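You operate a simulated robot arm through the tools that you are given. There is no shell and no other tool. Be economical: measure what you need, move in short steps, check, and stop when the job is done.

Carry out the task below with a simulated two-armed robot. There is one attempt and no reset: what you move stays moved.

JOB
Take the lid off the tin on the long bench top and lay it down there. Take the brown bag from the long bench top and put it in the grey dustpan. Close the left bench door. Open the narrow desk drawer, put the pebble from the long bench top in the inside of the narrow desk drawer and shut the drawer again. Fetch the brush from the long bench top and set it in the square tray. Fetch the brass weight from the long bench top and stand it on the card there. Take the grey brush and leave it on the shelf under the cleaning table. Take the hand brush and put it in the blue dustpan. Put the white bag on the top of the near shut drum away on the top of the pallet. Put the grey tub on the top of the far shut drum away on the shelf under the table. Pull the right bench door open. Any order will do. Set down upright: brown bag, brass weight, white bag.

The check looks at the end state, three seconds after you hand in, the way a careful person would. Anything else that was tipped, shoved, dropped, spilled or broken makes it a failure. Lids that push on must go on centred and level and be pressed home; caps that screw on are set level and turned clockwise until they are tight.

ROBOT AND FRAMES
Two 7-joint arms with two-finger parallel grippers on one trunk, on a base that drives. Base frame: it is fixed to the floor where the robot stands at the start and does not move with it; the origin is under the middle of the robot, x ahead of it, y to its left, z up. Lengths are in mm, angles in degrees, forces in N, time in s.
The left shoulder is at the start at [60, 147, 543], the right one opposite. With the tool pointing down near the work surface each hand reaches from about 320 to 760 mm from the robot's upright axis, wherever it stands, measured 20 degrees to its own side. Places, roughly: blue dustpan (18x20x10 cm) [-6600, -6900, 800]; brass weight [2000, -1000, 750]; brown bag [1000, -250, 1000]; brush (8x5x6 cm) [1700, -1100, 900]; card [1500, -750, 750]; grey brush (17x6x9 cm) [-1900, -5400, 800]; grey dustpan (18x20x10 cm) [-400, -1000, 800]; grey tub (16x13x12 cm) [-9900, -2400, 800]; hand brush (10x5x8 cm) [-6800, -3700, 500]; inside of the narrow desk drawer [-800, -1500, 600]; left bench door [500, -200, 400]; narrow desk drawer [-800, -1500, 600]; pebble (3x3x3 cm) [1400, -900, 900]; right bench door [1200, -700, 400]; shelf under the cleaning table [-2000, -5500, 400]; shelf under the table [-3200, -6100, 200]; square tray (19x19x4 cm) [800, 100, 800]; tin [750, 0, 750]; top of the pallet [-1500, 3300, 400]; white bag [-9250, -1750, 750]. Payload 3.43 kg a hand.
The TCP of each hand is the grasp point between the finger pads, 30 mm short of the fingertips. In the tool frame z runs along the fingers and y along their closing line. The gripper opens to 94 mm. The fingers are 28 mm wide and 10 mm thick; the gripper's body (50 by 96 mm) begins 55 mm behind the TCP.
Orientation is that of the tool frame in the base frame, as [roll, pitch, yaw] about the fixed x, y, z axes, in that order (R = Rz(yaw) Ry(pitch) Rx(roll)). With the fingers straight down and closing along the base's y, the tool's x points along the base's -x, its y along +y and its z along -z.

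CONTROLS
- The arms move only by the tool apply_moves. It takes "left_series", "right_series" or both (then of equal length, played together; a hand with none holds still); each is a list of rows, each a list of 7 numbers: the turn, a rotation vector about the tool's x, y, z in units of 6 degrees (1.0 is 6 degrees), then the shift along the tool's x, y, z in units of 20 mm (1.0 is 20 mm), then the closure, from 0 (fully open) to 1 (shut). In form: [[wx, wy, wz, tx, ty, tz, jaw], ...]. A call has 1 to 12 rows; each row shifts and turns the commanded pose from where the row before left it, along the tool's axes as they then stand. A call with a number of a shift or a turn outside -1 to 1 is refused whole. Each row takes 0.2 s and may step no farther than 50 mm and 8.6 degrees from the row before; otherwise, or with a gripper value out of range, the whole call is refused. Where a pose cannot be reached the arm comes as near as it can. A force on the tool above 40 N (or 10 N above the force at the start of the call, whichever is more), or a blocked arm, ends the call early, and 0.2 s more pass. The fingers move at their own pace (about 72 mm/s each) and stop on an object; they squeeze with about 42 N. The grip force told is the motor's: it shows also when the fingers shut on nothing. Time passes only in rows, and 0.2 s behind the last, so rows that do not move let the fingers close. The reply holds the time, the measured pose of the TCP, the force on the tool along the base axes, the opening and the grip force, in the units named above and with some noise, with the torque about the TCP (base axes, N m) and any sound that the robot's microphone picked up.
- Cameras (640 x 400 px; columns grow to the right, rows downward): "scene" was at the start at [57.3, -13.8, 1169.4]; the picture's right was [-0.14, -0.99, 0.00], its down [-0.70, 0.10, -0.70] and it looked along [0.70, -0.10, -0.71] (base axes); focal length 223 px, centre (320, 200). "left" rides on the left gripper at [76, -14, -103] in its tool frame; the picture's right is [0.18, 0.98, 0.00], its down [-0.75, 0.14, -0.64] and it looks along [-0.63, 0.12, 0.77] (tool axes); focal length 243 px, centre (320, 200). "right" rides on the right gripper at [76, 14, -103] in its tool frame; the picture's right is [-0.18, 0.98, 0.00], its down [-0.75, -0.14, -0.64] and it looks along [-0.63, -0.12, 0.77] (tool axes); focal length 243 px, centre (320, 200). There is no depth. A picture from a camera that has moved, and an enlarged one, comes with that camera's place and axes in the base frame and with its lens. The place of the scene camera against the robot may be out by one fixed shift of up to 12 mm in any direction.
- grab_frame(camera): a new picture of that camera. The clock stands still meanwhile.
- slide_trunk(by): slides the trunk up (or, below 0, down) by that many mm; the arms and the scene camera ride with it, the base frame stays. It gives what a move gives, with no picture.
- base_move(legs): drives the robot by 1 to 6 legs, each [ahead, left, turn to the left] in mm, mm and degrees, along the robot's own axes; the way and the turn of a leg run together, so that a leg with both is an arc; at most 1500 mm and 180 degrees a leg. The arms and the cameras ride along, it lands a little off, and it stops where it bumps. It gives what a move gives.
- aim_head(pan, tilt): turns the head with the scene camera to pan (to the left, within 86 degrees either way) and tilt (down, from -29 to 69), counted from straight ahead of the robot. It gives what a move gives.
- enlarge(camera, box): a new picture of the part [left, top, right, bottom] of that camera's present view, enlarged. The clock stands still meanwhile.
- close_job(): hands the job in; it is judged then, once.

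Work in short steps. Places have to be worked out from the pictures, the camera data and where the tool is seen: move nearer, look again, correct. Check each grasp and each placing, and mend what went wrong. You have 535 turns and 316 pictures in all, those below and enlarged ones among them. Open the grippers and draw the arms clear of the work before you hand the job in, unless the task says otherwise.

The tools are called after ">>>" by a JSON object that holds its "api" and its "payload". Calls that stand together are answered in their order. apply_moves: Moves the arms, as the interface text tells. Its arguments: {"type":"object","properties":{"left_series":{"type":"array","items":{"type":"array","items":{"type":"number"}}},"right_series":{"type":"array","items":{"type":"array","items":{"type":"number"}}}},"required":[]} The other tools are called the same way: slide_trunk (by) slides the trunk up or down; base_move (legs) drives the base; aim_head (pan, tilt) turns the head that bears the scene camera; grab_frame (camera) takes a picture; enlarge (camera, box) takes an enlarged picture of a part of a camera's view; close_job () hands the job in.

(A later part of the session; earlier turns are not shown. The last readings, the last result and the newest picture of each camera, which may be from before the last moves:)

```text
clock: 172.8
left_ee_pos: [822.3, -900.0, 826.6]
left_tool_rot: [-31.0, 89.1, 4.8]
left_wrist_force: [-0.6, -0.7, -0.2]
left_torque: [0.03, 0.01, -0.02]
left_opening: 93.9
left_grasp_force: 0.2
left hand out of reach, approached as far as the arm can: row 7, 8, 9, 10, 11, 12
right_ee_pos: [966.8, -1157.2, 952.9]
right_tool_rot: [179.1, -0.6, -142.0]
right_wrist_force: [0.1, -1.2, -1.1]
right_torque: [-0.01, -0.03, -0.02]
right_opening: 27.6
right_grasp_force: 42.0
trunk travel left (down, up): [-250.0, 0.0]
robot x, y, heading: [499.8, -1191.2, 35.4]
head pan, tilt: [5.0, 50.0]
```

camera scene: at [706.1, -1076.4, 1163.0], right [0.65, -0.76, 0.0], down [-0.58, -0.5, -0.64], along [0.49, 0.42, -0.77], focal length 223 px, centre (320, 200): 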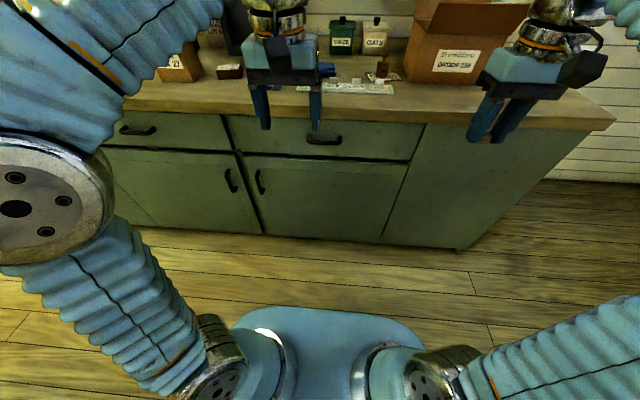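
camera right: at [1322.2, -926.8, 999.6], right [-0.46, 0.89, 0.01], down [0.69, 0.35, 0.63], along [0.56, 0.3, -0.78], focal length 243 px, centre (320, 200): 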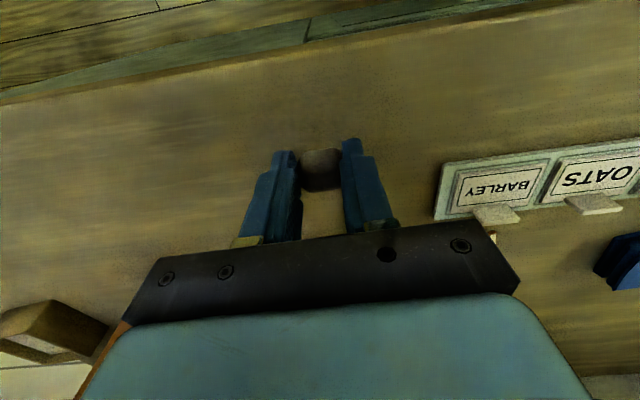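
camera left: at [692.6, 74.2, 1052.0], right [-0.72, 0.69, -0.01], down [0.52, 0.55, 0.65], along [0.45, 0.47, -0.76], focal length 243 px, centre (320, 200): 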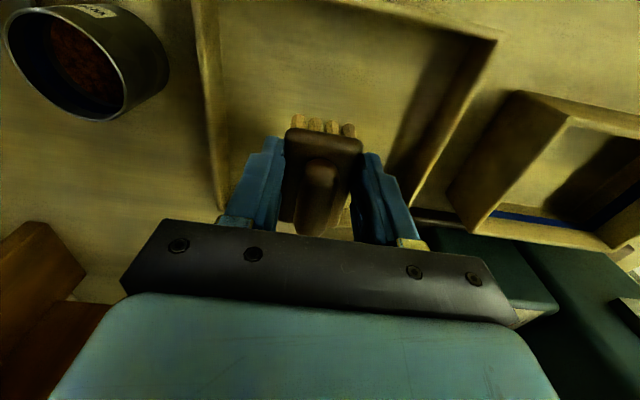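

Too near the body to go lower; extend forward while moving left, then lower.

>>> {"api": "apply_moves", "payload": {"left_series": [[0, 0, 0, 0, 0.8, 1, 0], [0, 0, 0, 0, 0.8, 1, 0], [0, 0, 0, 0, 0.8, 1, 0], [0, 0, 0, 0, 0.8, 1, 0], [0, 0, 0, 0, 0.8, 1, 0], [0, 0, 0, 0, 0.8, 1, 0], [0, 0, 0, 0, 0.8, 1, 0], [0, 0, 0, 0, 0.8, 1, 0], [0, 0, 0, 0.5, 0.8, 0.5, 0], [0, 0, 0, 1, 0, 0, 0], [0, 0, 0, 1, 0, 0, 0], [0, 0, 0, 1, 0, 0, 0]]}}

>>> {"api": "grab_frame", "payload": {"camera": "scene"}}

```text
clock: 175.4
left_ee_pos: [875.1, -682.0, 790.0]
left_tool_rot: [-33.3, 89.2, 2.5]
left_wrist_force: [0.9, -0.7, 0.2]
left_torque: [0.0, 0.0, 0.02]
left_opening: 93.9
left_grasp_force: 0.1
left hand out of reach, approached as far as the arm can: row 11, 12
right_ee_pos: [967.2, -1155.7, 952.1]
right_tool_rot: [179.2, -0.7, -141.9]
right_wrist_force: [-0.3, -0.1, 0.2]
right_torque: [0.0, 0.01, 0.0]
right_opening: 27.8
right_grasp_force: 41.9
trunk travel left (down, up): [-250.0, 0.0]
robot x, y, heading: [496.9, -1190.2, 35.4]
head pan, tilt: [5.0, 50.0]
```

```text
238 pictures are left
camera scene: at [541.0, -1157.4, 1162.9], right [0.65, -0.76, 0.0], down [-0.58, -0.5, -0.64], along [0.49, 0.42, -0.77], focal length 223 px, centre (320, 200)
```

scene: 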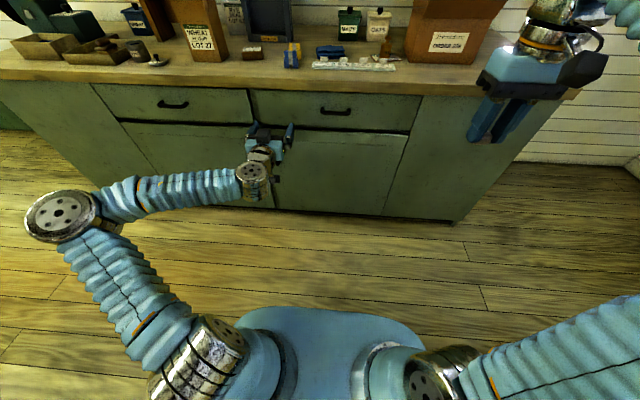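

Reach limits prevent lowering this pose, so I slide the trunk down 250 mm instead.

>>> {"api": "slide_trunk", "payload": {"by": -250}}

>>> {"api": "grab_frame", "payload": {"camera": "scene"}}

>>> {"api": "grab_frame", "payload": {"camera": "left"}}

```text
clock: 178.0
left_ee_pos: [877.2, -684.1, 541.0]
left_tool_rot: [-33.1, 89.3, 2.4]
left_wrist_force: [-0.8, 0.4, 0.1]
left_torque: [0.01, -0.01, 0.0]
left_opening: 93.9
left_grasp_force: 0.1
right_ee_pos: [967.2, -1156.9, 703.5]
right_tool_rot: [179.2, -0.6, -142.0]
right_wrist_force: [-0.7, 0.2, -1.5]
right_torque: [0.0, -0.02, -0.01]
right_opening: 27.5
right_grasp_force: 42.3
trunk travel left (down, up): [0.0, 250.0]
robot x, y, heading: [504.2, -1186.5, 35.7]
head pan, tilt: [5.0, 50.0]
```

```text
237 pictures are left
camera scene: at [541.0, -1157.7, 913.0], right [0.65, -0.76, 0.0], down [-0.58, -0.5, -0.64], along [0.49, 0.42, -0.77], focal length 223 px, centre (320, 200)
```

scene: 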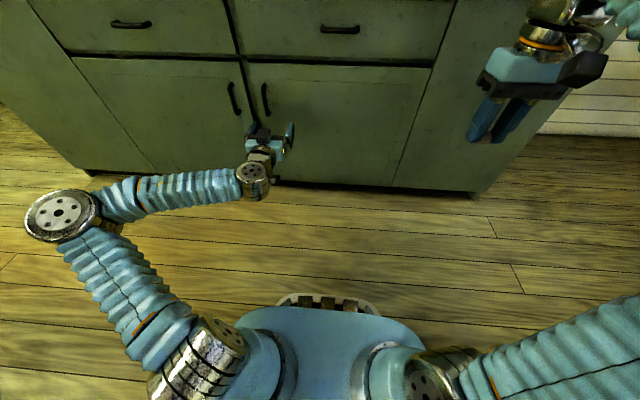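

```text
236 pictures are left
camera left: at [800.5, -754.5, 462.3], right [-0.57, 0.8, -0.19], down [-0.61, -0.26, 0.74], along [0.55, 0.54, 0.64], focal length 243 px, centre (320, 200)
```

left: 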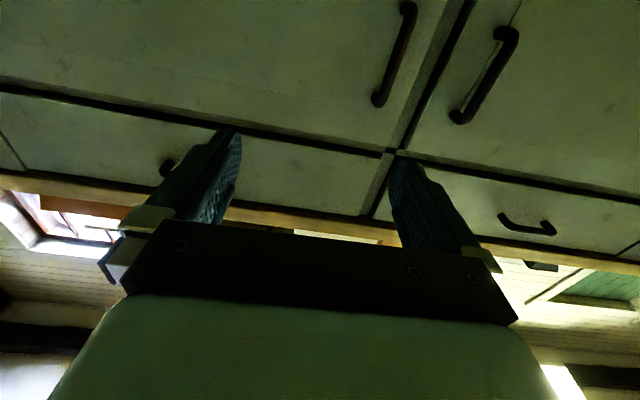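

Handle of the right door located at ≈(1022,−472), z 458–559. Line up the left hand: left 90, down 20, forward 180 and look.

>>> {"api": "apply_moves", "payload": {"left_series": [[0, 0, 0, 0.5, 0.9, 0.5, 0.3], [0, 0, 0, 0.5, 0.9, 0.5, 0.3], [0, 0, 0, 0, 0.9, 1, 0.3], [0, 0, 0, 0, 0.9, 1, 0.3], [0, 0, 0, 0, 0.9, 1, 0.3], [0, 0, 0, 0, 0, 1, 0.3], [0, 0, 0, 0, 0, 1, 0.3], [0, 0, 0, 0, 0, 1, 0.3], [0, 0, 0, 0, 0, 1, 0.3], [0, 0, 0, 0, 0, 1, 0.3]]}}

>>> {"api": "grab_frame", "payload": {"camera": "left"}}

>>> {"api": "grab_frame", "payload": {"camera": "scene"}}

```text
clock: 180.2
left_ee_pos: [881.8, -635.9, 543.8]
left_tool_rot: [-42.8, 89.3, -7.1]
left_wrist_force: [-0.1, 0.0, -0.5]
left_torque: [0.0, 0.0, 0.04]
left_opening: 65.7
left_grasp_force: 0.0
left hand out of reach, approached as far as the arm can: row 1, 2, 3, 4, 6, 7, 8, 9, 10
right_ee_pos: [967.7, -1156.5, 703.7]
right_tool_rot: [179.2, -0.6, -141.9]
right_wrist_force: [-0.3, 0.5, -0.6]
right_torque: [0.01, 0.0, -0.01]
right_opening: 27.7
right_grasp_force: 42.1
trunk travel left (down, up): [0.0, 250.0]
robot x, y, heading: [500.8, -1186.9, 35.3]
head pan, tilt: [5.0, 50.0]
```

```text
235 pictures are left
camera left: at [806.2, -706.8, 464.6], right [-0.57, 0.8, -0.19], down [-0.61, -0.26, 0.75], along [0.55, 0.54, 0.64], focal length 243 px, centre (320, 200)
```

left: 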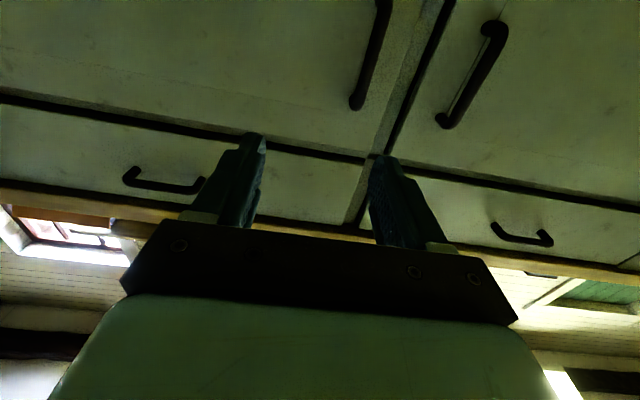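

```text
234 pictures are left
camera scene: at [541.0, -1157.7, 912.9], right [0.65, -0.76, 0.0], down [-0.58, -0.5, -0.64], along [0.49, 0.42, -0.77], focal length 223 px, centre (320, 200)
```

scene: 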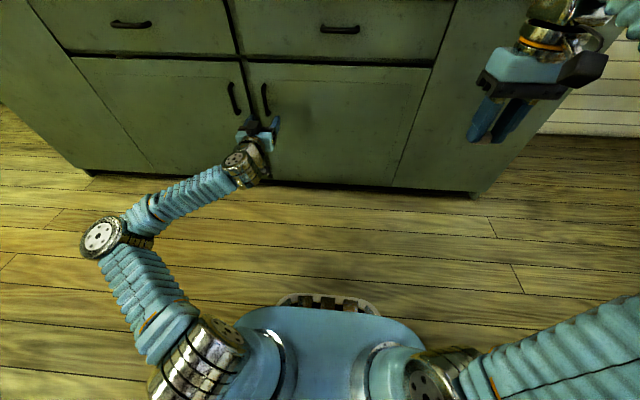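

The horizontal hand is at a joint limit. I'll pitch it to about 45° down-forward, which still straddles the vertical bar, and try again.

>>> {"api": "apply_moves", "payload": {"left_series": [[0, 1, 0, 0, 0, 0, 0.3], [0, 1, 0, 0, 0, 0, 0.3], [0, 1, 0, 0, 0, 0, 0.3], [0, 1, 0, 0, 0, 0, 0.3], [0, 1, 0, 0, 0, 0, 0.3], [0, 1, 0, 0, 0, 0, 0.3], [0, 1, 0, 0, 0, 0, 0.3], [0, 0, 0, 0, 1, 0, 0.3], [0, 0, 0, 0, 1, 0, 0.3], [0, 0, 0, 0, 1, 0, 0.3]]}}

>>> {"api": "grab_frame", "payload": {"camera": "left"}}

```text
clock: 182.4
left_ee_pos: [848.4, -587.7, 541.3]
left_tool_rot: [-179.3, 48.7, -144.0]
left_wrist_force: [-0.3, 0.1, 0.4]
left_torque: [-0.01, 0.02, -0.04]
left_opening: 65.7
left_grasp_force: 0.0
right_ee_pos: [966.9, -1156.3, 703.3]
right_tool_rot: [179.3, -0.6, -142.1]
right_wrist_force: [-0.1, -0.6, -1.0]
right_torque: [0.01, 0.0, 0.01]
right_opening: 27.4
right_grasp_force: 42.7
trunk travel left (down, up): [0.0, 250.0]
robot x, y, heading: [498.2, -1190.1, 35.3]
head pan, tilt: [5.0, 50.0]
```

```text
233 pictures are left
camera left: at [751.7, -673.2, 550.9], right [-0.67, 0.73, -0.15], down [-0.07, 0.13, 0.99], along [0.74, 0.67, -0.03], focal length 243 px, centre (320, 200)
```

left: 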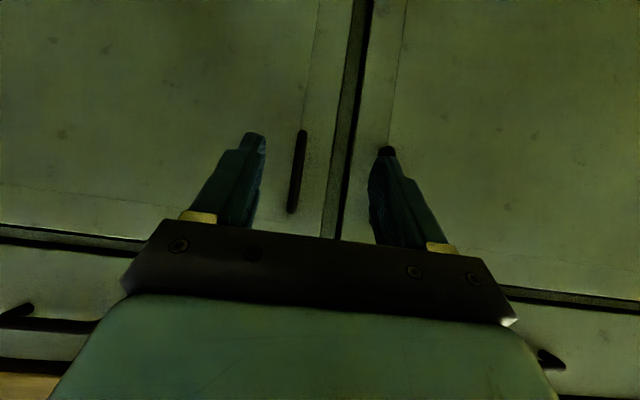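

Handle is aligned between the fingers. Advance 160 mm toward it.

>>> {"api": "apply_moves", "payload": {"left_series": [[0, 0, 0, -0.54, 0, 0.85, 0.3], [0, 0, 0, -0.54, 0, 0.85, 0.3], [0, 0, 0, -0.54, 0, 0.85, 0.3], [0, 0, 0, -0.54, 0, 0.85, 0.3], [0, 0, 0, -0.54, 0, 0.85, 0.3], [0, 0, 0, -0.54, 0, 0.85, 0.3], [0, 0, 0, -0.54, 0, 0.85, 0.3], [0, 0, 0, -0.54, 0, 0.85, 0.3]]}}

>>> {"api": "grab_frame", "payload": {"camera": "left"}}

```text
clock: 184.2
left_ee_pos: [977.2, -494.6, 517.1]
left_tool_rot: [-179.4, 48.7, -144.0]
left_wrist_force: [0.6, 0.2, 1.3]
left_torque: [0.02, 0.0, 0.02]
left_opening: 65.6
left_grasp_force: 0.0
right_ee_pos: [966.2, -1157.1, 703.5]
right_tool_rot: [179.2, -0.7, -142.0]
right_wrist_force: [0.6, -0.3, -0.3]
right_torque: [0.01, 0.0, 0.05]
right_opening: 27.5
right_grasp_force: 42.4
trunk travel left (down, up): [0.0, 250.0]
robot x, y, heading: [495.8, -1190.4, 35.5]
head pan, tilt: [5.0, 50.0]
```

```text
232 pictures are left
camera left: at [879.8, -580.3, 526.0], right [-0.67, 0.73, -0.15], down [-0.07, 0.13, 0.99], along [0.74, 0.67, -0.03], focal length 243 px, centre (320, 200)
```

left: 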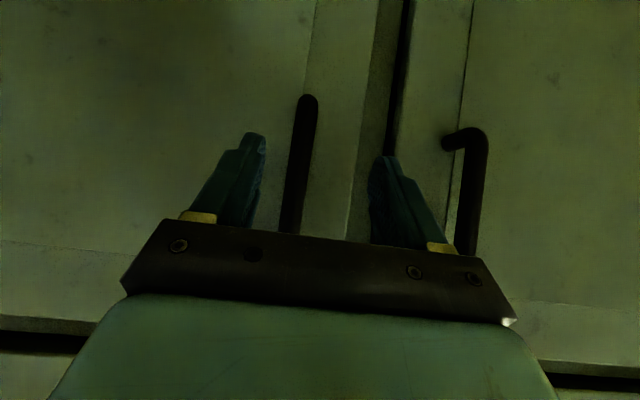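

Advance 40 mm more, 7 mm right, then close on the bar.

>>> {"api": "apply_moves", "payload": {"left_series": [[0, 0, 0, -0.66, -0.2, 0.75, 0.3], [0, 0, 0, -0.66, -0.15, 0.75, 0.3], [0, 0, 0, 0, 0, 0, 0.6], [0, 0, 0, 0, 0, 0, 1], [0, 0, 0, 0, 0, 0, 1], [0, 0, 0, 0, 0, 0, 1]]}}

>>> {"api": "grab_frame", "payload": {"camera": "left"}}

```text
clock: 184.8
left_ee_pos: [1001.4, -483.4, 517.6]
left_tool_rot: [-179.3, 47.9, -143.8]
left_wrist_force: [-11.9, -10.9, 2.6]
left_torque: [0.16, 0.16, 0.52]
left_opening: 65.0
left_grasp_force: 0.0
right_ee_pos: [966.9, -1156.3, 703.6]
right_tool_rot: [179.2, -0.6, -142.0]
right_wrist_force: [-0.4, 0.2, 0.4]
right_torque: [0.0, -0.03, -0.02]
right_opening: 27.7
right_grasp_force: 42.4
trunk travel left (down, up): [0.0, 250.0]
robot x, y, heading: [498.0, -1189.4, 35.6]
head pan, tilt: [5.0, 50.0]
stopped in row 2 (left hand): the force on the tool passed its limit at 149 N (the readings are from after the stop); the commanded pose is now the measured one
```

```text
231 pictures are left
camera left: at [905.0, -568.3, 528.3], right [-0.67, 0.72, -0.15], down [-0.07, 0.14, 0.99], along [0.74, 0.68, -0.04], focal length 243 px, centre (320, 200)
```

left: 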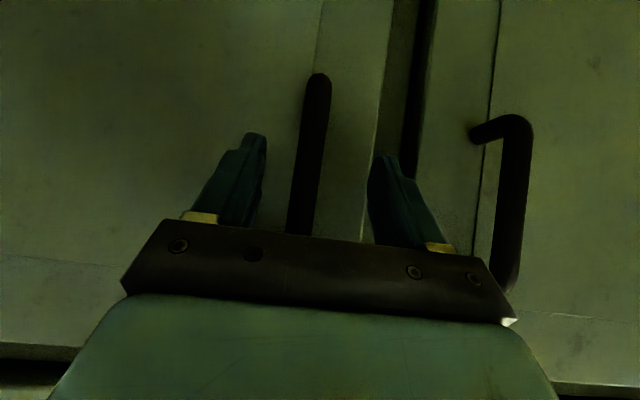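

Fingertips touched the door face. Ease back 6 mm and close on the bar.

>>> {"api": "apply_moves", "payload": {"left_series": [[0, 0, 0, 0.2, 0, -0.25, 0.3], [0, 0, 0, 0, 0, 0, 0.6], [0, 0, 0, 0, 0, 0, 1], [0, 0, 0, 0, 0, 0, 1], [0, 0, 0, 0, 0, 0, 1]]}}

>>> {"api": "grab_frame", "payload": {"camera": "left"}}

```text
clock: 186.1
left_ee_pos: [1002.0, -492.6, 515.9]
left_tool_rot: [-178.8, 47.9, -144.0]
left_wrist_force: [-0.1, -3.5, 1.5]
left_torque: [-0.1, 0.24, 0.01]
left_opening: 18.1
left_grasp_force: 44.8
right_ee_pos: [966.4, -1156.7, 702.6]
right_tool_rot: [179.2, -0.6, -142.1]
right_wrist_force: [0.2, 0.5, -0.8]
right_torque: [0.0, -0.01, -0.02]
right_opening: 27.6
right_grasp_force: 42.6
trunk travel left (down, up): [0.0, 250.0]
robot x, y, heading: [497.6, -1187.3, 35.3]
head pan, tilt: [5.0, 50.0]
stopped in row 5 (left hand): the force on the tool passed its limit at 41 N (the readings are from after the stop); the commanded pose is now the measured one
```

```text
230 pictures are left
camera left: at [904.4, -576.8, 527.3], right [-0.67, 0.73, -0.15], down [-0.07, 0.14, 0.99], along [0.74, 0.67, -0.05], focal length 243 px, centre (320, 200)
```

left: 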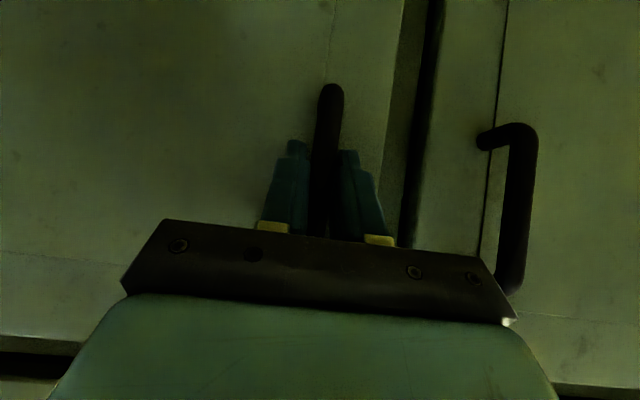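

Bar gripped. Pull along the door's arc (hinge ≈ 530 mm to the right).

>>> {"api": "apply_moves", "payload": {"left_series": [[-0.27, 0, -0.24, 0.67, 0, -0.74, 1], [-0.27, 0, -0.24, 0.67, 0, -0.74, 1], [-0.27, 0, -0.24, 0.67, 0, -0.74, 1], [-0.27, 0, -0.24, 0.67, 0, -0.74, 1], [-0.27, 0, -0.24, 0.67, 0, -0.74, 1]]}}

>>> {"api": "grab_frame", "payload": {"camera": "scene"}}

```text
clock: 187.2
left_ee_pos: [937.7, -553.3, 516.0]
left_tool_rot: [-178.4, 47.9, -134.9]
left_wrist_force: [1.9, -2.0, 0.5]
left_torque: [-0.43, 0.61, -0.04]
left_opening: 17.9
left_grasp_force: 44.9
right_ee_pos: [967.2, -1158.7, 702.6]
right_tool_rot: [179.2, -0.6, -142.3]
right_wrist_force: [0.5, -0.8, -0.3]
right_torque: [-0.02, 0.03, 0.01]
right_opening: 27.4
right_grasp_force: 42.5
trunk travel left (down, up): [0.0, 250.0]
robot x, y, heading: [500.0, -1188.8, 35.2]
head pan, tilt: [5.0, 50.0]
stopped in row 5 (left hand): the force on the tool passed its limit at 41 N (the readings are from after the stop); the commanded pose is now the measured one
```

```text
229 pictures are left
camera scene: at [541.6, -1158.4, 913.0], right [0.65, -0.76, 0.0], down [-0.58, -0.5, -0.64], along [0.49, 0.42, -0.77], focal length 223 px, centre (320, 200)
```

scene: 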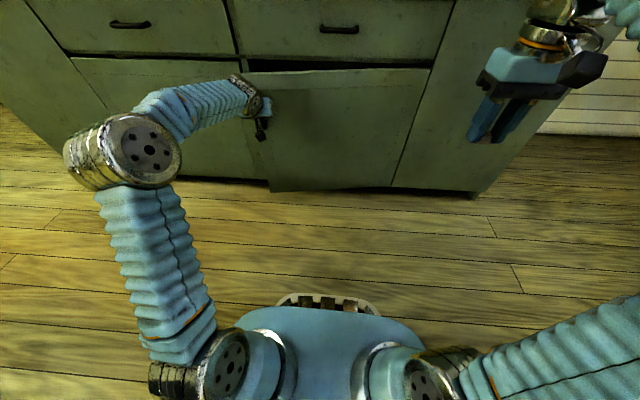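

Door is opening. Continue.

>>> {"api": "apply_moves", "payload": {"left_series": [[-0.27, 0, -0.24, 0.67, 0, -0.74, 1], [-0.27, 0, -0.24, 0.67, 0, -0.74, 1], [-0.27, 0, -0.24, 0.67, 0, -0.74, 1], [-0.27, 0, -0.24, 0.67, 0, -0.74, 1], [-0.27, 0, -0.24, 0.67, 0, -0.74, 1], [-0.27, 0, -0.24, 0.67, 0, -0.74, 1], [-0.27, 0, -0.24, 0.67, 0, -0.74, 1], [-0.27, 0, -0.24, 0.67, 0, -0.74, 1]]}}

>>> {"api": "apply_moves", "payload": {"left_series": [[-0.27, 0, -0.24, 0.67, 0, -0.74, 1], [-0.27, 0, -0.24, 0.67, 0, -0.74, 1], [-0.27, 0, -0.24, 0.67, 0, -0.74, 1], [-0.27, 0, -0.24, 0.67, 0, -0.74, 1], [-0.27, 0, -0.24, 0.67, 0, -0.74, 1], [-0.27, 0, -0.24, 0.67, 0, -0.74, 1]]}}

>>> {"api": "grab_frame", "payload": {"camera": "scene"}}

```text
clock: 188.3
left_ee_pos: [889.5, -620.4, 516.5]
left_tool_rot: [-178.1, 47.8, -126.6]
left_wrist_force: [3.6, -1.4, -2.8]
left_torque: [-0.25, 0.32, -0.07]
left_opening: 18.3
left_grasp_force: 44.7
right_ee_pos: [967.5, -1158.3, 702.4]
right_tool_rot: [179.2, -0.6, -142.2]
right_wrist_force: [0.1, -0.2, -0.6]
right_torque: [-0.02, -0.03, -0.03]
right_opening: 27.7
right_grasp_force: 42.1
trunk travel left (down, up): [0.0, 250.0]
robot x, y, heading: [500.1, -1187.3, 35.5]
head pan, tilt: [5.0, 50.0]
stopped in row 5 (left hand): the force on the tool passed its limit at 41 N (the readings are from after the stop); the commanded pose is now the measured one
```

```text
clock: 189.2
left_ee_pos: [856.2, -679.8, 516.3]
left_tool_rot: [-177.9, 47.6, -119.8]
left_wrist_force: [5.0, -3.1, -6.5]
left_torque: [-0.01, 0.13, -0.04]
left_opening: 18.1
left_grasp_force: 44.9
right_ee_pos: [968.2, -1159.4, 701.7]
right_tool_rot: [179.2, -0.7, -142.2]
right_wrist_force: [-0.8, 0.3, -0.6]
right_torque: [0.01, 0.02, 0.03]
right_opening: 27.8
right_grasp_force: 41.6
trunk travel left (down, up): [0.0, 250.0]
robot x, y, heading: [500.6, -1188.2, 35.1]
head pan, tilt: [5.0, 50.0]
stopped in row 4 (left hand): the force on the tool passed its limit at 44 N (the readings are from after the stop); the commanded pose is now the measured one
```

```text
228 pictures are left
camera scene: at [542.6, -1158.5, 913.0], right [0.65, -0.76, 0.0], down [-0.58, -0.5, -0.64], along [0.49, 0.42, -0.77], focal length 223 px, centre (320, 200)
```

scene: 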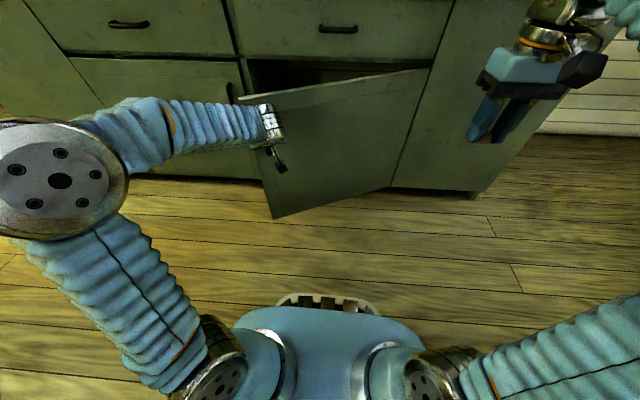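

~25° open. Continue with slightly more turn per step.

>>> {"api": "apply_moves", "payload": {"left_series": [[-0.3, 0, -0.27, 0.67, -0.1, -0.74, 1], [-0.3, 0, -0.27, 0.67, -0.1, -0.74, 1], [-0.3, 0, -0.27, 0.67, 0, -0.74, 1], [-0.3, 0, -0.27, 0.67, -0.1, -0.74, 1], [-0.3, 0, -0.27, 0.67, 0, -0.74, 1], [-0.3, 0, -0.27, 0.67, -0.1, -0.74, 1], [-0.3, 0, -0.27, 0.67, 0, -0.74, 1], [-0.3, 0, -0.27, 0.67, 0, -0.74, 1]]}}

>>> {"api": "apply_moves", "payload": {"left_series": [[-0.3, 0, -0.27, 0.67, -0.1, -0.74, 1], [-0.3, 0, -0.27, 0.67, -0.1, -0.74, 1], [-0.3, 0, -0.27, 0.67, 0, -0.74, 1], [-0.3, 0, -0.27, 0.67, -0.1, -0.74, 1], [-0.3, 0, -0.27, 0.67, 0, -0.74, 1], [-0.3, 0, -0.27, 0.67, -0.1, -0.74, 1], [-0.3, 0, -0.27, 0.67, 0, -0.74, 1], [-0.3, 0, -0.27, 0.67, 0, -0.74, 1]]}}

>>> {"api": "grab_frame", "payload": {"camera": "scene"}}

```text
clock: 190.3
left_ee_pos: [825.1, -760.2, 515.0]
left_tool_rot: [-177.6, 47.3, -110.1]
left_wrist_force: [7.2, -2.8, -7.7]
left_torque: [0.22, 0.11, -0.09]
left_opening: 18.1
left_grasp_force: 44.9
right_ee_pos: [967.4, -1160.1, 703.2]
right_tool_rot: [179.1, -0.6, -142.4]
right_wrist_force: [-0.1, 0.7, 1.1]
right_torque: [0.03, -0.03, -0.01]
right_opening: 27.2
right_grasp_force: 42.1
trunk travel left (down, up): [0.0, 250.0]
robot x, y, heading: [499.9, -1191.9, 35.2]
head pan, tilt: [5.0, 50.0]
stopped in row 5 (left hand): the force on the tool passed its limit at 41 N (the readings are from after the stop); the commanded pose is now the measured one
```

```text
clock: 191.6
left_ee_pos: [804.6, -860.4, 516.1]
left_tool_rot: [-177.6, 47.0, -98.2]
left_wrist_force: [10.5, -2.0, -10.7]
left_torque: [0.38, 0.11, -0.14]
left_opening: 18.3
left_grasp_force: 45.4
right_ee_pos: [969.8, -1159.7, 703.1]
right_tool_rot: [179.2, -0.6, -142.4]
right_wrist_force: [0.5, -0.2, -1.9]
right_torque: [-0.01, -0.03, 0.04]
right_opening: 27.3
right_grasp_force: 42.1
trunk travel left (down, up): [0.0, 250.0]
robot x, y, heading: [504.9, -1187.0, 35.2]
head pan, tilt: [5.0, 50.0]
stopped in row 6 (left hand): the force on the tool passed its limit at 42 N (the readings are from after the stop); the commanded pose is now the measured one
```

```text
227 pictures are left
camera scene: at [543.6, -1158.6, 912.9], right [0.65, -0.76, 0.0], down [-0.59, -0.49, -0.64], along [0.49, 0.41, -0.77], focal length 223 px, centre (320, 200)
```

scene: 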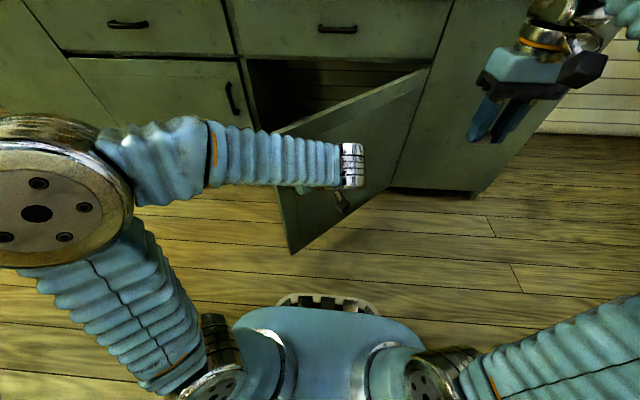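

~46° open. Continue.

>>> {"api": "apply_moves", "payload": {"left_series": [[-0.3, 0, -0.27, 0.67, -0.2, -0.74, 1], [-0.3, 0, -0.27, 0.67, -0.1, -0.74, 1], [-0.3, 0, -0.27, 0.67, -0.1, -0.74, 1], [-0.3, 0, -0.27, 0.67, -0.1, -0.74, 1], [-0.3, 0, -0.27, 0.67, 0, -0.74, 1], [-0.3, 0, -0.27, 0.67, -0.1, -0.74, 1], [-0.3, 0, -0.27, 0.67, 0, -0.74, 1], [-0.3, 0, -0.27, 0.67, 0, -0.74, 1]]}}

>>> {"api": "apply_moves", "payload": {"left_series": [[-0.3, 0, -0.27, 0.67, -0.2, -0.74, 1], [-0.3, 0, -0.27, 0.67, -0.1, -0.74, 1], [-0.3, 0, -0.27, 0.67, -0.1, -0.74, 1], [-0.3, 0, -0.27, 0.67, -0.1, -0.74, 1], [-0.3, 0, -0.27, 0.67, 0, -0.74, 1], [-0.3, 0, -0.27, 0.67, -0.1, -0.74, 1]]}}

>>> {"api": "grab_frame", "payload": {"camera": "scene"}}

```text
clock: 192.5
left_ee_pos: [800.5, -926.9, 517.9]
left_tool_rot: [-178.4, 46.8, -90.0]
left_wrist_force: [-4.5, 0.7, -4.5]
left_torque: [-0.19, 0.03, 0.0]
left_opening: 18.1
left_grasp_force: 45.4
right_ee_pos: [968.2, -1159.2, 702.6]
right_tool_rot: [179.3, -0.6, -142.3]
right_wrist_force: [0.5, -0.4, 0.2]
right_torque: [-0.01, 0.02, -0.02]
right_opening: 27.6
right_grasp_force: 41.8
trunk travel left (down, up): [0.0, 250.0]
robot x, y, heading: [503.2, -1189.4, 35.3]
head pan, tilt: [5.0, 50.0]
stopped in row 4 (left hand): the force on the tool passed its limit at 44 N (the readings are from after the stop); the commanded pose is now the measured one
```

```text
clock: 193.0
left_ee_pos: [801.6, -955.1, 517.0]
left_tool_rot: [-179.0, 46.7, -86.6]
left_wrist_force: [-9.6, -0.5, 3.8]
left_torque: [-0.43, -0.02, 0.02]
left_opening: 17.8
left_grasp_force: 44.5
right_ee_pos: [968.5, -1159.9, 703.4]
right_tool_rot: [179.2, -0.6, -142.3]
right_wrist_force: [-0.5, 0.4, -0.4]
right_torque: [0.0, 0.03, 0.01]
right_opening: 27.4
right_grasp_force: 41.7
trunk travel left (down, up): [0.0, 250.0]
robot x, y, heading: [500.2, -1187.3, 35.3]
head pan, tilt: [5.0, 50.0]
stopped in row 2 (left hand): the force on the tool passed its limit at 46 N (the readings are from after the stop); the commanded pose is now the measured one
```

```text
226 pictures are left
camera scene: at [541.5, -1158.8, 913.2], right [0.65, -0.76, 0.0], down [-0.58, -0.5, -0.64], along [0.49, 0.42, -0.77], focal length 223 px, centre (320, 200)
```

scene: 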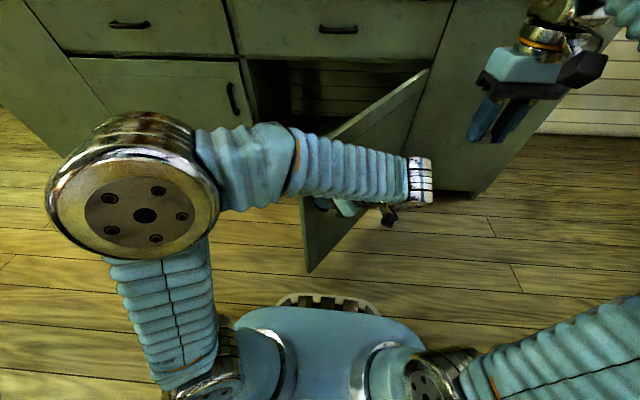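

>>> {"api": "apply_moves", "payload": {"left_series": [[-0.28, 0, -0.25, 0.67, 0.1, -0.74, 1], [-0.28, 0, -0.25, 0.67, 0, -0.74, 1], [-0.28, 0, -0.25, 0.67, 0, -0.74, 1], [-0.28, 0, -0.25, 0.67, 0, -0.74, 1], [-0.28, 0, -0.25, 0.67, 0, -0.74, 1], [-0.28, 0, -0.25, 0.67, 0, -0.74, 1]]}}

>>> {"api": "apply_moves", "payload": {"left_series": [[-0.28, 0, -0.25, 0.67, 0, -0.74, 1], [-0.28, 0, -0.25, 0.67, 0, -0.74, 1], [-0.28, 0, -0.25, 0.67, 0, -0.74, 1], [-0.28, 0, -0.25, 0.67, 0, -0.74, 1], [-0.28, 0, -0.25, 0.67, 0, -0.74, 1], [-0.28, 0, -0.25, 0.67, 0, -0.74, 1]]}}

>>> {"api": "grab_frame", "payload": {"camera": "scene"}}

```text
clock: 194.1
left_ee_pos: [812.0, -1030.5, 516.3]
left_tool_rot: [-178.7, 46.7, -78.1]
left_wrist_force: [7.3, 1.4, -0.1]
left_torque: [-0.02, 0.1, -0.06]
left_opening: 18.0
left_grasp_force: 45.1
right_ee_pos: [968.8, -1160.4, 701.9]
right_tool_rot: [179.2, -0.7, -142.2]
right_wrist_force: [-0.3, 0.2, 0.1]
right_torque: [0.02, 0.0, 0.0]
right_opening: 27.5
right_grasp_force: 41.9
trunk travel left (down, up): [0.0, 250.0]
robot x, y, heading: [503.7, -1189.3, 35.2]
head pan, tilt: [5.0, 50.0]
stopped in row 5 (left hand): the force on the tool passed its limit at 42 N (the readings are from after the stop); the commanded pose is now the measured one
```

```text
clock: 195.4
left_ee_pos: [845.3, -1139.7, 517.5]
left_tool_rot: [-179.2, 46.4, -65.6]
left_wrist_force: [9.1, 3.9, -10.1]
left_torque: [0.04, 0.16, -0.08]
left_opening: 18.0
left_grasp_force: 45.4
right_ee_pos: [968.7, -1159.2, 703.7]
right_tool_rot: [179.1, -0.6, -142.3]
right_wrist_force: [0.0, -0.5, -0.9]
right_torque: [-0.02, 0.03, -0.02]
right_opening: 27.9
right_grasp_force: 42.1
trunk travel left (down, up): [0.0, 250.0]
robot x, y, heading: [501.6, -1191.3, 35.4]
head pan, tilt: [5.0, 50.0]
stopped in row 6 (left hand): the force on the tool passed its limit at 43 N (the readings are from after the stop); the commanded pose is now the measured one
```

```text
225 pictures are left
camera scene: at [543.3, -1158.5, 913.1], right [0.65, -0.76, 0.0], down [-0.58, -0.5, -0.64], along [0.49, 0.42, -0.77], focal length 223 px, centre (320, 200)
```

scene: 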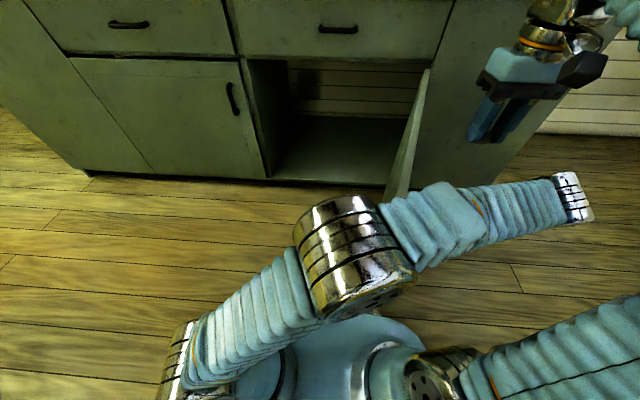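

Door is ~78° open. Release the handle and withdraw 60 mm; raise the right hand out of the way.

>>> {"api": "apply_moves", "payload": {"left_series": [[0, 0, 0, 0, 0, 0, 0.5], [0, 0, 0, 0, 0, 0, 0.3], [0, 0, 0, 0, 0, 0, 0.3], [0, 0, 0, 0.67, 0, -0.74, 0.3], [0, 0, 0, 0.67, 0, -0.74, 0.3], [0, 0, 0, 0.67, 0, -0.74, 0.3]], "right_series": [[0, 0, 0, 0, -0.5, -1, 1], [0, 0, 0, 0, -0.5, -1, 1], [0, 0, 0, 0, -0.5, -1, 1], [0, 0, 0, 0, -0.5, 0, 1], [0, 0, 0, 0, -0.5, 0, 1], [0, 0, 0, 0, -0.5, 0, 1]]}}

>>> {"api": "grab_frame", "payload": {"camera": "scene"}}

>>> {"api": "grab_frame", "payload": {"camera": "left"}}

```text
clock: 196.8
left_ee_pos: [856.3, -1166.6, 518.0]
left_tool_rot: [-179.0, 46.4, -65.5]
left_wrist_force: [0.1, -0.1, -0.3]
left_torque: [0.02, -0.02, 0.02]
left_opening: 65.8
left_grasp_force: 0.0
left hand out of reach, approached as far as the arm can: row 5, 6
right_ee_pos: [993.3, -1190.4, 722.8]
right_tool_rot: [179.2, -0.6, -142.2]
right_wrist_force: [-0.1, 0.1, -0.9]
right_torque: [-0.03, -0.01, 0.02]
right_opening: 27.4
right_grasp_force: 41.7
right hand out of reach, approached as far as the arm can: row 2, 3
trunk travel left (down, up): [0.0, 250.0]
robot x, y, heading: [503.2, -1186.3, 35.5]
head pan, tilt: [5.0, 50.0]
```

```text
224 pictures are left
camera scene: at [542.5, -1158.6, 912.9], right [0.65, -0.76, 0.0], down [-0.58, -0.5, -0.64], along [0.49, 0.42, -0.77], focal length 223 px, centre (320, 200)
```

scene: 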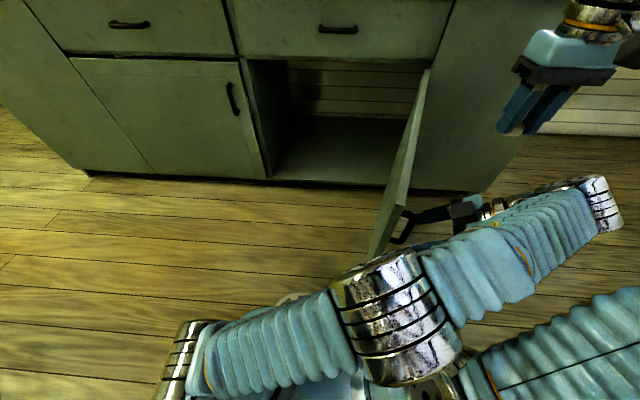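

```text
223 pictures are left
camera left: at [918.5, -1276.4, 533.6], right [-0.85, -0.51, -0.14], down [-0.16, -0.01, 0.99], along [-0.51, 0.86, -0.07], focal length 243 px, centre (320, 200)
```

left: 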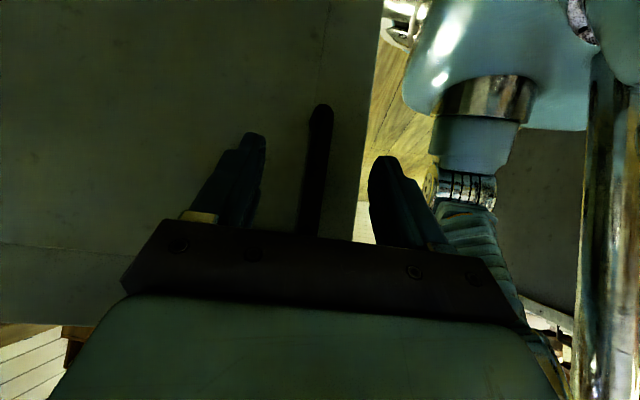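

The handle is still between the fingers; sidestepping the base right withdraws the hand cleanly.

>>> {"api": "base_move", "payload": {"legs": [[-20, -150, 0]]}}

>>> {"api": "grab_frame", "payload": {"camera": "scene"}}

```text
clock: 198.2
left_ee_pos: [926.6, -1298.9, 519.2]
left_tool_rot: [-178.9, 46.4, -65.4]
left_wrist_force: [0.1, -0.5, 0.3]
left_torque: [-0.03, 0.0, 0.02]
left_opening: 65.7
left_grasp_force: 0.0
right_ee_pos: [1063.4, -1323.3, 722.7]
right_tool_rot: [179.2, -0.6, -142.4]
right_wrist_force: [0.5, -0.1, -0.1]
right_torque: [0.0, -0.02, 0.01]
right_opening: 27.5
right_grasp_force: 42.4
trunk travel left (down, up): [0.0, 250.0]
robot x, y, heading: [569.3, -1324.2, 35.6]
head pan, tilt: [5.0, 50.0]
```

```text
222 pictures are left
camera scene: at [612.2, -1291.5, 912.9], right [0.65, -0.76, 0.0], down [-0.58, -0.5, -0.64], along [0.49, 0.42, -0.77], focal length 223 px, centre (320, 200)
```

scene: 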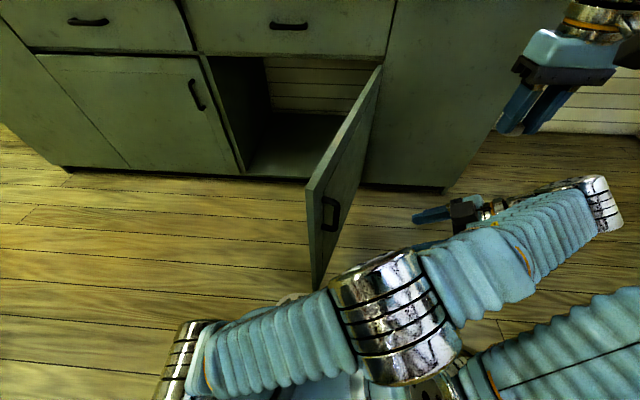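

>>> {"api": "enlarge", "payload": {"camera": "scene", "box": [20, 0, 260, 190]}}

>>> {"api": "base_move", "payload": {"legs": [[-200, 0, 0]]}}

```text
2.11 times, centred on (140, 95) of scene
camera zoom: at [612.2, -1291.5, 912.9], right [0.65, -0.76, 0.0], down [-0.58, -0.5, -0.64], along [0.49, 0.42, -0.77], focal length 469 px, centre (699, 421)
```

zoom: 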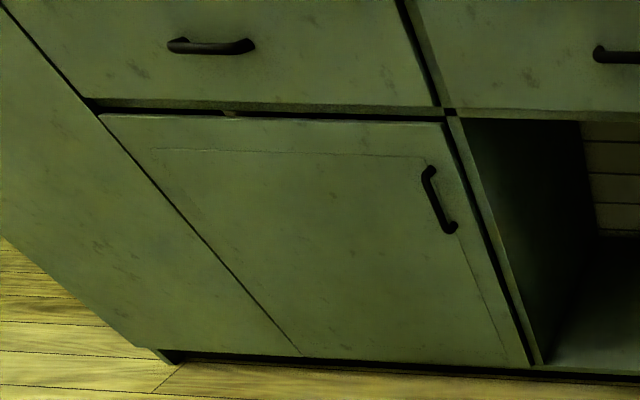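

```text
clock: 199.8
left_ee_pos: [764.4, -1412.9, 518.3]
left_tool_rot: [-179.0, 46.4, -65.3]
left_wrist_force: [0.5, -0.7, 0.0]
left_torque: [-0.01, 0.01, -0.01]
left_opening: 66.0
left_grasp_force: 0.1
right_ee_pos: [902.8, -1436.9, 721.8]
right_tool_rot: [179.2, -0.6, -142.2]
right_wrist_force: [-0.1, -0.5, -0.5]
right_torque: [0.01, -0.02, 0.0]
right_opening: 27.5
right_grasp_force: 41.8
trunk travel left (down, up): [0.0, 250.0]
robot x, y, heading: [409.4, -1436.1, 35.6]
head pan, tilt: [5.0, 50.0]
```

The left door now looks flush all around. I'll swing the left arm back to its side and give that door a confirming push afterwards.

>>> {"api": "apply_moves", "payload": {"left_series": [[0.72, 0, 0.69, -0.69, 0, 0.72, 0.8], [0.72, 0, 0.69, -0.69, 0, 0.72, 0.8], [0.72, 0, 0.69, -0.69, 0, 0.72, 1], [0.72, 0, 0.69, -0.69, 0, 0.72, 1], [0.72, 0, 0.69, -0.69, 0, 0.72, 1], [0.72, 0, 0.69, -0.69, 0, 0.72, 1], [0.72, 0, 0.69, -0.69, 0, 0.72, 1], [0.72, 0, 0.69, -0.69, 0, 0.72, 1], [0.72, 0, 0.69, -0.69, 0, 0.72, 1], [0.72, 0, 0.69, -0.69, 0, 0.72, 1], [0.72, 0, 0.69, -0.69, 0, 0.72, 1], [0.72, 0, 0.69, -0.69, 0, 0.72, 1]]}}

>>> {"api": "apply_moves", "payload": {"left_series": [[0.72, 0, 0.69, 0, 1, 0, 1], [0, 0, 0, 0, 1, 0, 1], [0, 0, 0, 0, 1, 0, 1], [0, 0, 0, 0, 1, 0, 1], [0, 0, 0, 0, 1, 0, 1], [0, 0, 0, 0, 1, 0, 1], [0, 0, 0, 0, 1, 0, 1], [0, 0, 0, 0, 1, 0, 1], [0, 0, 0, 0, 1, 0, 1], [0, 0, 0, 0, 1, 0, 1]]}}

>>> {"api": "grab_frame", "payload": {"camera": "scene"}}

```text
clock: 202.4
left_ee_pos: [798.5, -1192.4, 520.9]
left_tool_rot: [-179.8, 46.9, -137.9]
left_wrist_force: [0.0, 0.0, 0.4]
left_torque: [0.04, -0.04, -0.02]
left_opening: 0.0
left_grasp_force: 33.0
right_ee_pos: [901.4, -1436.5, 721.4]
right_tool_rot: [179.2, -0.5, -142.3]
right_wrist_force: [0.0, -0.3, 0.0]
right_torque: [-0.01, -0.01, 0.01]
right_opening: 27.5
right_grasp_force: 42.3
trunk travel left (down, up): [0.0, 250.0]
robot x, y, heading: [409.4, -1434.6, 35.3]
head pan, tilt: [5.0, 50.0]
```

```text
clock: 204.6
left_ee_pos: [678.0, -1030.6, 519.5]
left_tool_rot: [179.9, 46.9, -144.0]
left_wrist_force: [0.2, -0.2, 0.3]
left_torque: [0.0, 0.0, -0.01]
left_opening: 0.0
left_grasp_force: 33.1
right_ee_pos: [902.3, -1437.2, 721.0]
right_tool_rot: [179.2, -0.5, -142.2]
right_wrist_force: [0.3, -0.3, -0.8]
right_torque: [0.04, -0.01, 0.0]
right_opening: 27.4
right_grasp_force: 42.1
trunk travel left (down, up): [0.0, 250.0]
robot x, y, heading: [411.1, -1435.8, 35.2]
head pan, tilt: [5.0, 50.0]
```

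```text
220 pictures are left
camera scene: at [451.0, -1405.9, 912.9], right [0.65, -0.76, 0.0], down [-0.58, -0.5, -0.64], along [0.49, 0.42, -0.77], focal length 223 px, centre (320, 200)
```

scene: 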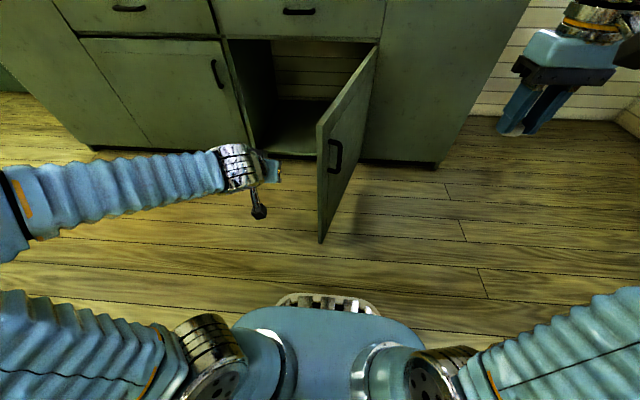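

Drive left and nearer so the left fist can press the left door near its handle, keeping away from the open right door.

>>> {"api": "base_move", "payload": {"legs": [[0, 500, 0.4], [430, 0, 0]]}}

>>> {"api": "apply_moves", "payload": {"left_series": [[0, 0, 0, 0, -1, 0, 1], [0, 0, 0, 0, -1, 0, 1], [0, 0, 0, 0, -1, 0, 1], [0, 0, 0, 0, -1, 0, 1], [0, 0, 0, -0.69, -1, 0.72, 1], [0, 0, 0, -0.69, -1, 0.72, 1], [0, 0, 0, -0.69, 0, 0.72, 1]]}}

>>> {"api": "grab_frame", "payload": {"camera": "scene"}}

```text
clock: 209.8
left_ee_pos: [736.6, -369.7, 519.3]
left_tool_rot: [-180.0, 46.9, -144.1]
left_wrist_force: [-0.3, -0.4, 1.1]
left_torque: [0.0, -0.01, 0.02]
left_opening: 0.0
left_grasp_force: 33.0
right_ee_pos: [959.1, -774.4, 721.8]
right_tool_rot: [179.2, -0.6, -142.3]
right_wrist_force: [0.4, 0.3, -0.6]
right_torque: [0.0, -0.01, -0.02]
right_opening: 27.6
right_grasp_force: 41.4
trunk travel left (down, up): [0.0, 250.0]
robot x, y, heading: [471.3, -772.9, 35.2]
head pan, tilt: [5.0, 50.0]
```

```text
clock: 211.4
left_ee_pos: [857.5, -432.2, 518.5]
left_tool_rot: [180.0, 46.9, -144.0]
left_wrist_force: [-0.7, 0.7, -0.4]
left_torque: [-0.03, -0.01, -0.01]
left_opening: 0.0
left_grasp_force: 32.9
right_ee_pos: [959.4, -775.4, 721.5]
right_tool_rot: [179.2, -0.6, -142.2]
right_wrist_force: [-0.1, 0.4, -0.1]
right_torque: [0.0, 0.01, -0.02]
right_opening: 27.3
right_grasp_force: 41.8
trunk travel left (down, up): [0.0, 250.0]
robot x, y, heading: [465.3, -773.2, 35.3]
head pan, tilt: [5.0, 50.0]
```

```text
219 pictures are left
camera scene: at [508.3, -742.8, 912.9], right [0.65, -0.76, 0.0], down [-0.58, -0.5, -0.64], along [0.49, 0.42, -0.77], focal length 223 px, centre (320, 200)
```

scene: 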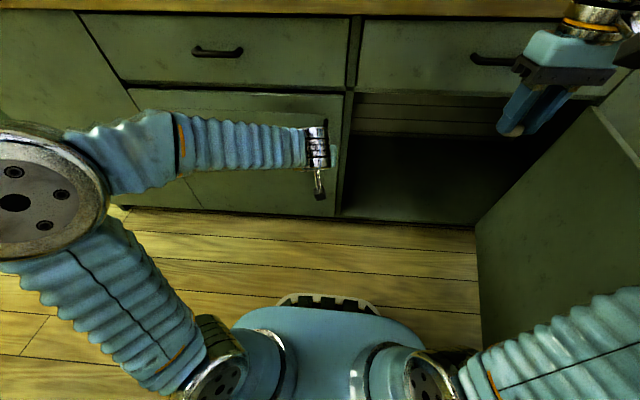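

Push the left door gently with the closed left fist.

>>> {"api": "apply_moves", "payload": {"left_series": [[0, 0, 0, -0.69, 0, 0.72, 1], [0, 0, 0, -0.69, 0, 0.72, 1], [0, 0, 0, -0.69, 0, 0.72, 1], [0, 0, 0, -0.35, 0, 0.36, 1], [0, 0, 0, -0.35, 0, 0.36, 1], [0, 0, 0, -0.2, 0, 0.2, 1], [0, 0, 0, -0.2, 0, 0.2, 1], [0, 0, 0, -0.2, 0, 0.2, 1], [0, 0, 0, -0.2, 0, 0.2, 1]]}}

```text
clock: 212.6
left_ee_pos: [910.8, -389.0, 521.3]
left_tool_rot: [179.9, 46.6, -144.1]
left_wrist_force: [-21.8, -8.0, 6.8]
left_torque: [0.06, -0.36, -0.2]
left_opening: 0.0
left_grasp_force: 32.9
right_ee_pos: [958.5, -774.9, 721.5]
right_tool_rot: [179.2, -0.6, -142.3]
right_wrist_force: [-0.4, -0.4, -0.6]
right_torque: [0.01, -0.03, -0.02]
right_opening: 28.0
right_grasp_force: 42.2
trunk travel left (down, up): [0.0, 250.0]
robot x, y, heading: [466.0, -774.2, 35.5]
head pan, tilt: [5.0, 50.0]
stopped in row 5 (left hand): the force on the tool passed its limit at 63 N (the readings are from after the stop); the commanded pose is now the measured one
```

Firm contact (at the handle), door solid: it's shut. Back off, raise the trunk fully and return the left hand to pointing down.

>>> {"api": "apply_moves", "payload": {"left_series": [[0, 0, 0, 0.69, 0, -0.72, 1], [0, 0, 0, 0.69, 0, -0.72, 1], [0, 0, 0, 0.69, 0, -0.72, 1], [0, 0, 0, 0.69, 0, -0.72, 1], [0, 0, 0, 0.69, 0, -0.72, 1], [0, 0, 0, 0.69, 0, -0.72, 1], [0, 0, 0, 0.69, 0, -0.72, 1]]}}

>>> {"api": "base_move", "payload": {"legs": [[-150, 0, 0]]}}

>>> {"api": "slide_trunk", "payload": {"by": 250}}

>>> {"api": "apply_moves", "payload": {"left_series": [[0, 1, 0, 0, 0, -1, 0.5], [0, 1, 0, 0, 0, -1, 0], [0, 1, 0, 0, 0.5, -1, 0], [0, 1, 0, 0, 0.5, -1, 0], [0, 1, 0, 0, 0.5, -1, 0], [0, 1, 0, 0, 0.5, -1, 0], [0, 1, 0, 0, 0.5, -1, 0], [0, 0.8, 0, 0, 0.5, -1, 0], [0, 0, 0, 0, 0, -1, 0]]}}

```text
clock: 213.6
left_ee_pos: [850.6, -424.9, 518.7]
left_tool_rot: [179.4, 46.4, -143.4]
left_wrist_force: [-2.6, 4.4, -0.5]
left_torque: [-0.01, 0.01, 0.12]
left_opening: 0.0
left_grasp_force: 32.9
right_ee_pos: [959.5, -773.9, 721.4]
right_tool_rot: [179.2, -0.7, -142.3]
right_wrist_force: [-0.1, -0.3, 0.0]
right_torque: [0.0, -0.04, 0.0]
right_opening: 28.4
right_grasp_force: 42.1
trunk travel left (down, up): [0.0, 250.0]
robot x, y, heading: [468.3, -770.7, 35.0]
head pan, tilt: [5.0, 50.0]
stopped in row 5 (left hand): the force on the tool passed its limit at 44 N (the readings are from after the stop); the commanded pose is now the measured one
```

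```text
clock: 214.5
left_ee_pos: [810.0, -442.9, 517.7]
left_tool_rot: [178.7, 46.4, -142.7]
left_wrist_force: [-0.4, 0.8, 0.2]
left_torque: [0.01, -0.02, 0.02]
left_opening: 0.0
left_grasp_force: 32.9
right_ee_pos: [922.0, -799.5, 720.4]
right_tool_rot: [179.2, -0.8, -142.1]
right_wrist_force: [0.5, 0.3, -0.6]
right_torque: [0.03, -0.02, 0.02]
right_opening: 28.4
right_grasp_force: 42.3
trunk travel left (down, up): [0.0, 250.0]
robot x, y, heading: [430.3, -797.2, 35.4]
head pan, tilt: [5.0, 50.0]
stopped in leg 1: the force on the tool passed its limit at 49 N (the readings are from after the stop); the commanded pose is now the measured one
```

```text
clock: 217.1
left_ee_pos: [810.1, -441.9, 768.0]
left_tool_rot: [178.8, 46.4, -142.7]
left_wrist_force: [0.2, 0.1, -0.1]
left_torque: [0.02, 0.01, 0.02]
left_opening: 0.0
left_grasp_force: 33.0
right_ee_pos: [921.9, -799.4, 970.7]
right_tool_rot: [179.2, -0.7, -142.1]
right_wrist_force: [0.0, -0.3, 0.0]
right_torque: [-0.02, -0.01, 0.01]
right_opening: 28.1
right_grasp_force: 42.3
trunk travel left (down, up): [-250.0, 0.0]
robot x, y, heading: [431.2, -799.8, 35.6]
head pan, tilt: [5.0, 50.0]
```

```text
clock: 219.1
left_ee_pos: [721.4, -438.0, 930.3]
left_tool_rot: [179.2, -0.4, -141.7]
left_wrist_force: [0.6, 0.1, 0.0]
left_torque: [-0.01, 0.02, -0.02]
left_opening: 93.8
left_grasp_force: 0.0
right_ee_pos: [921.6, -800.4, 971.2]
right_tool_rot: [179.3, -0.8, -142.3]
right_wrist_force: [0.2, 0.4, -0.3]
right_torque: [0.01, 0.0, 0.01]
right_opening: 28.3
right_grasp_force: 42.4
trunk travel left (down, up): [-250.0, 0.0]
robot x, y, heading: [427.6, -799.6, 35.4]
head pan, tilt: [5.0, 50.0]
```

The back-off met resistance; the fist may have hooked the left handle. Check the left door.

>>> {"api": "grab_frame", "payload": {"camera": "scene"}}

```text
218 pictures are left
camera scene: at [471.1, -768.1, 1162.9], right [0.65, -0.76, 0.0], down [-0.58, -0.5, -0.64], along [0.49, 0.42, -0.77], focal length 223 px, centre (320, 200)
```

scene: 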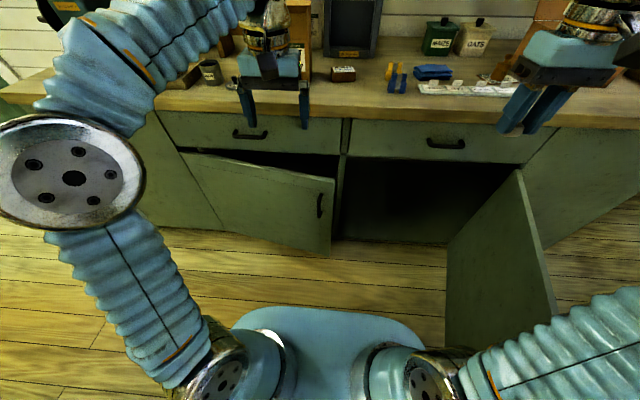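

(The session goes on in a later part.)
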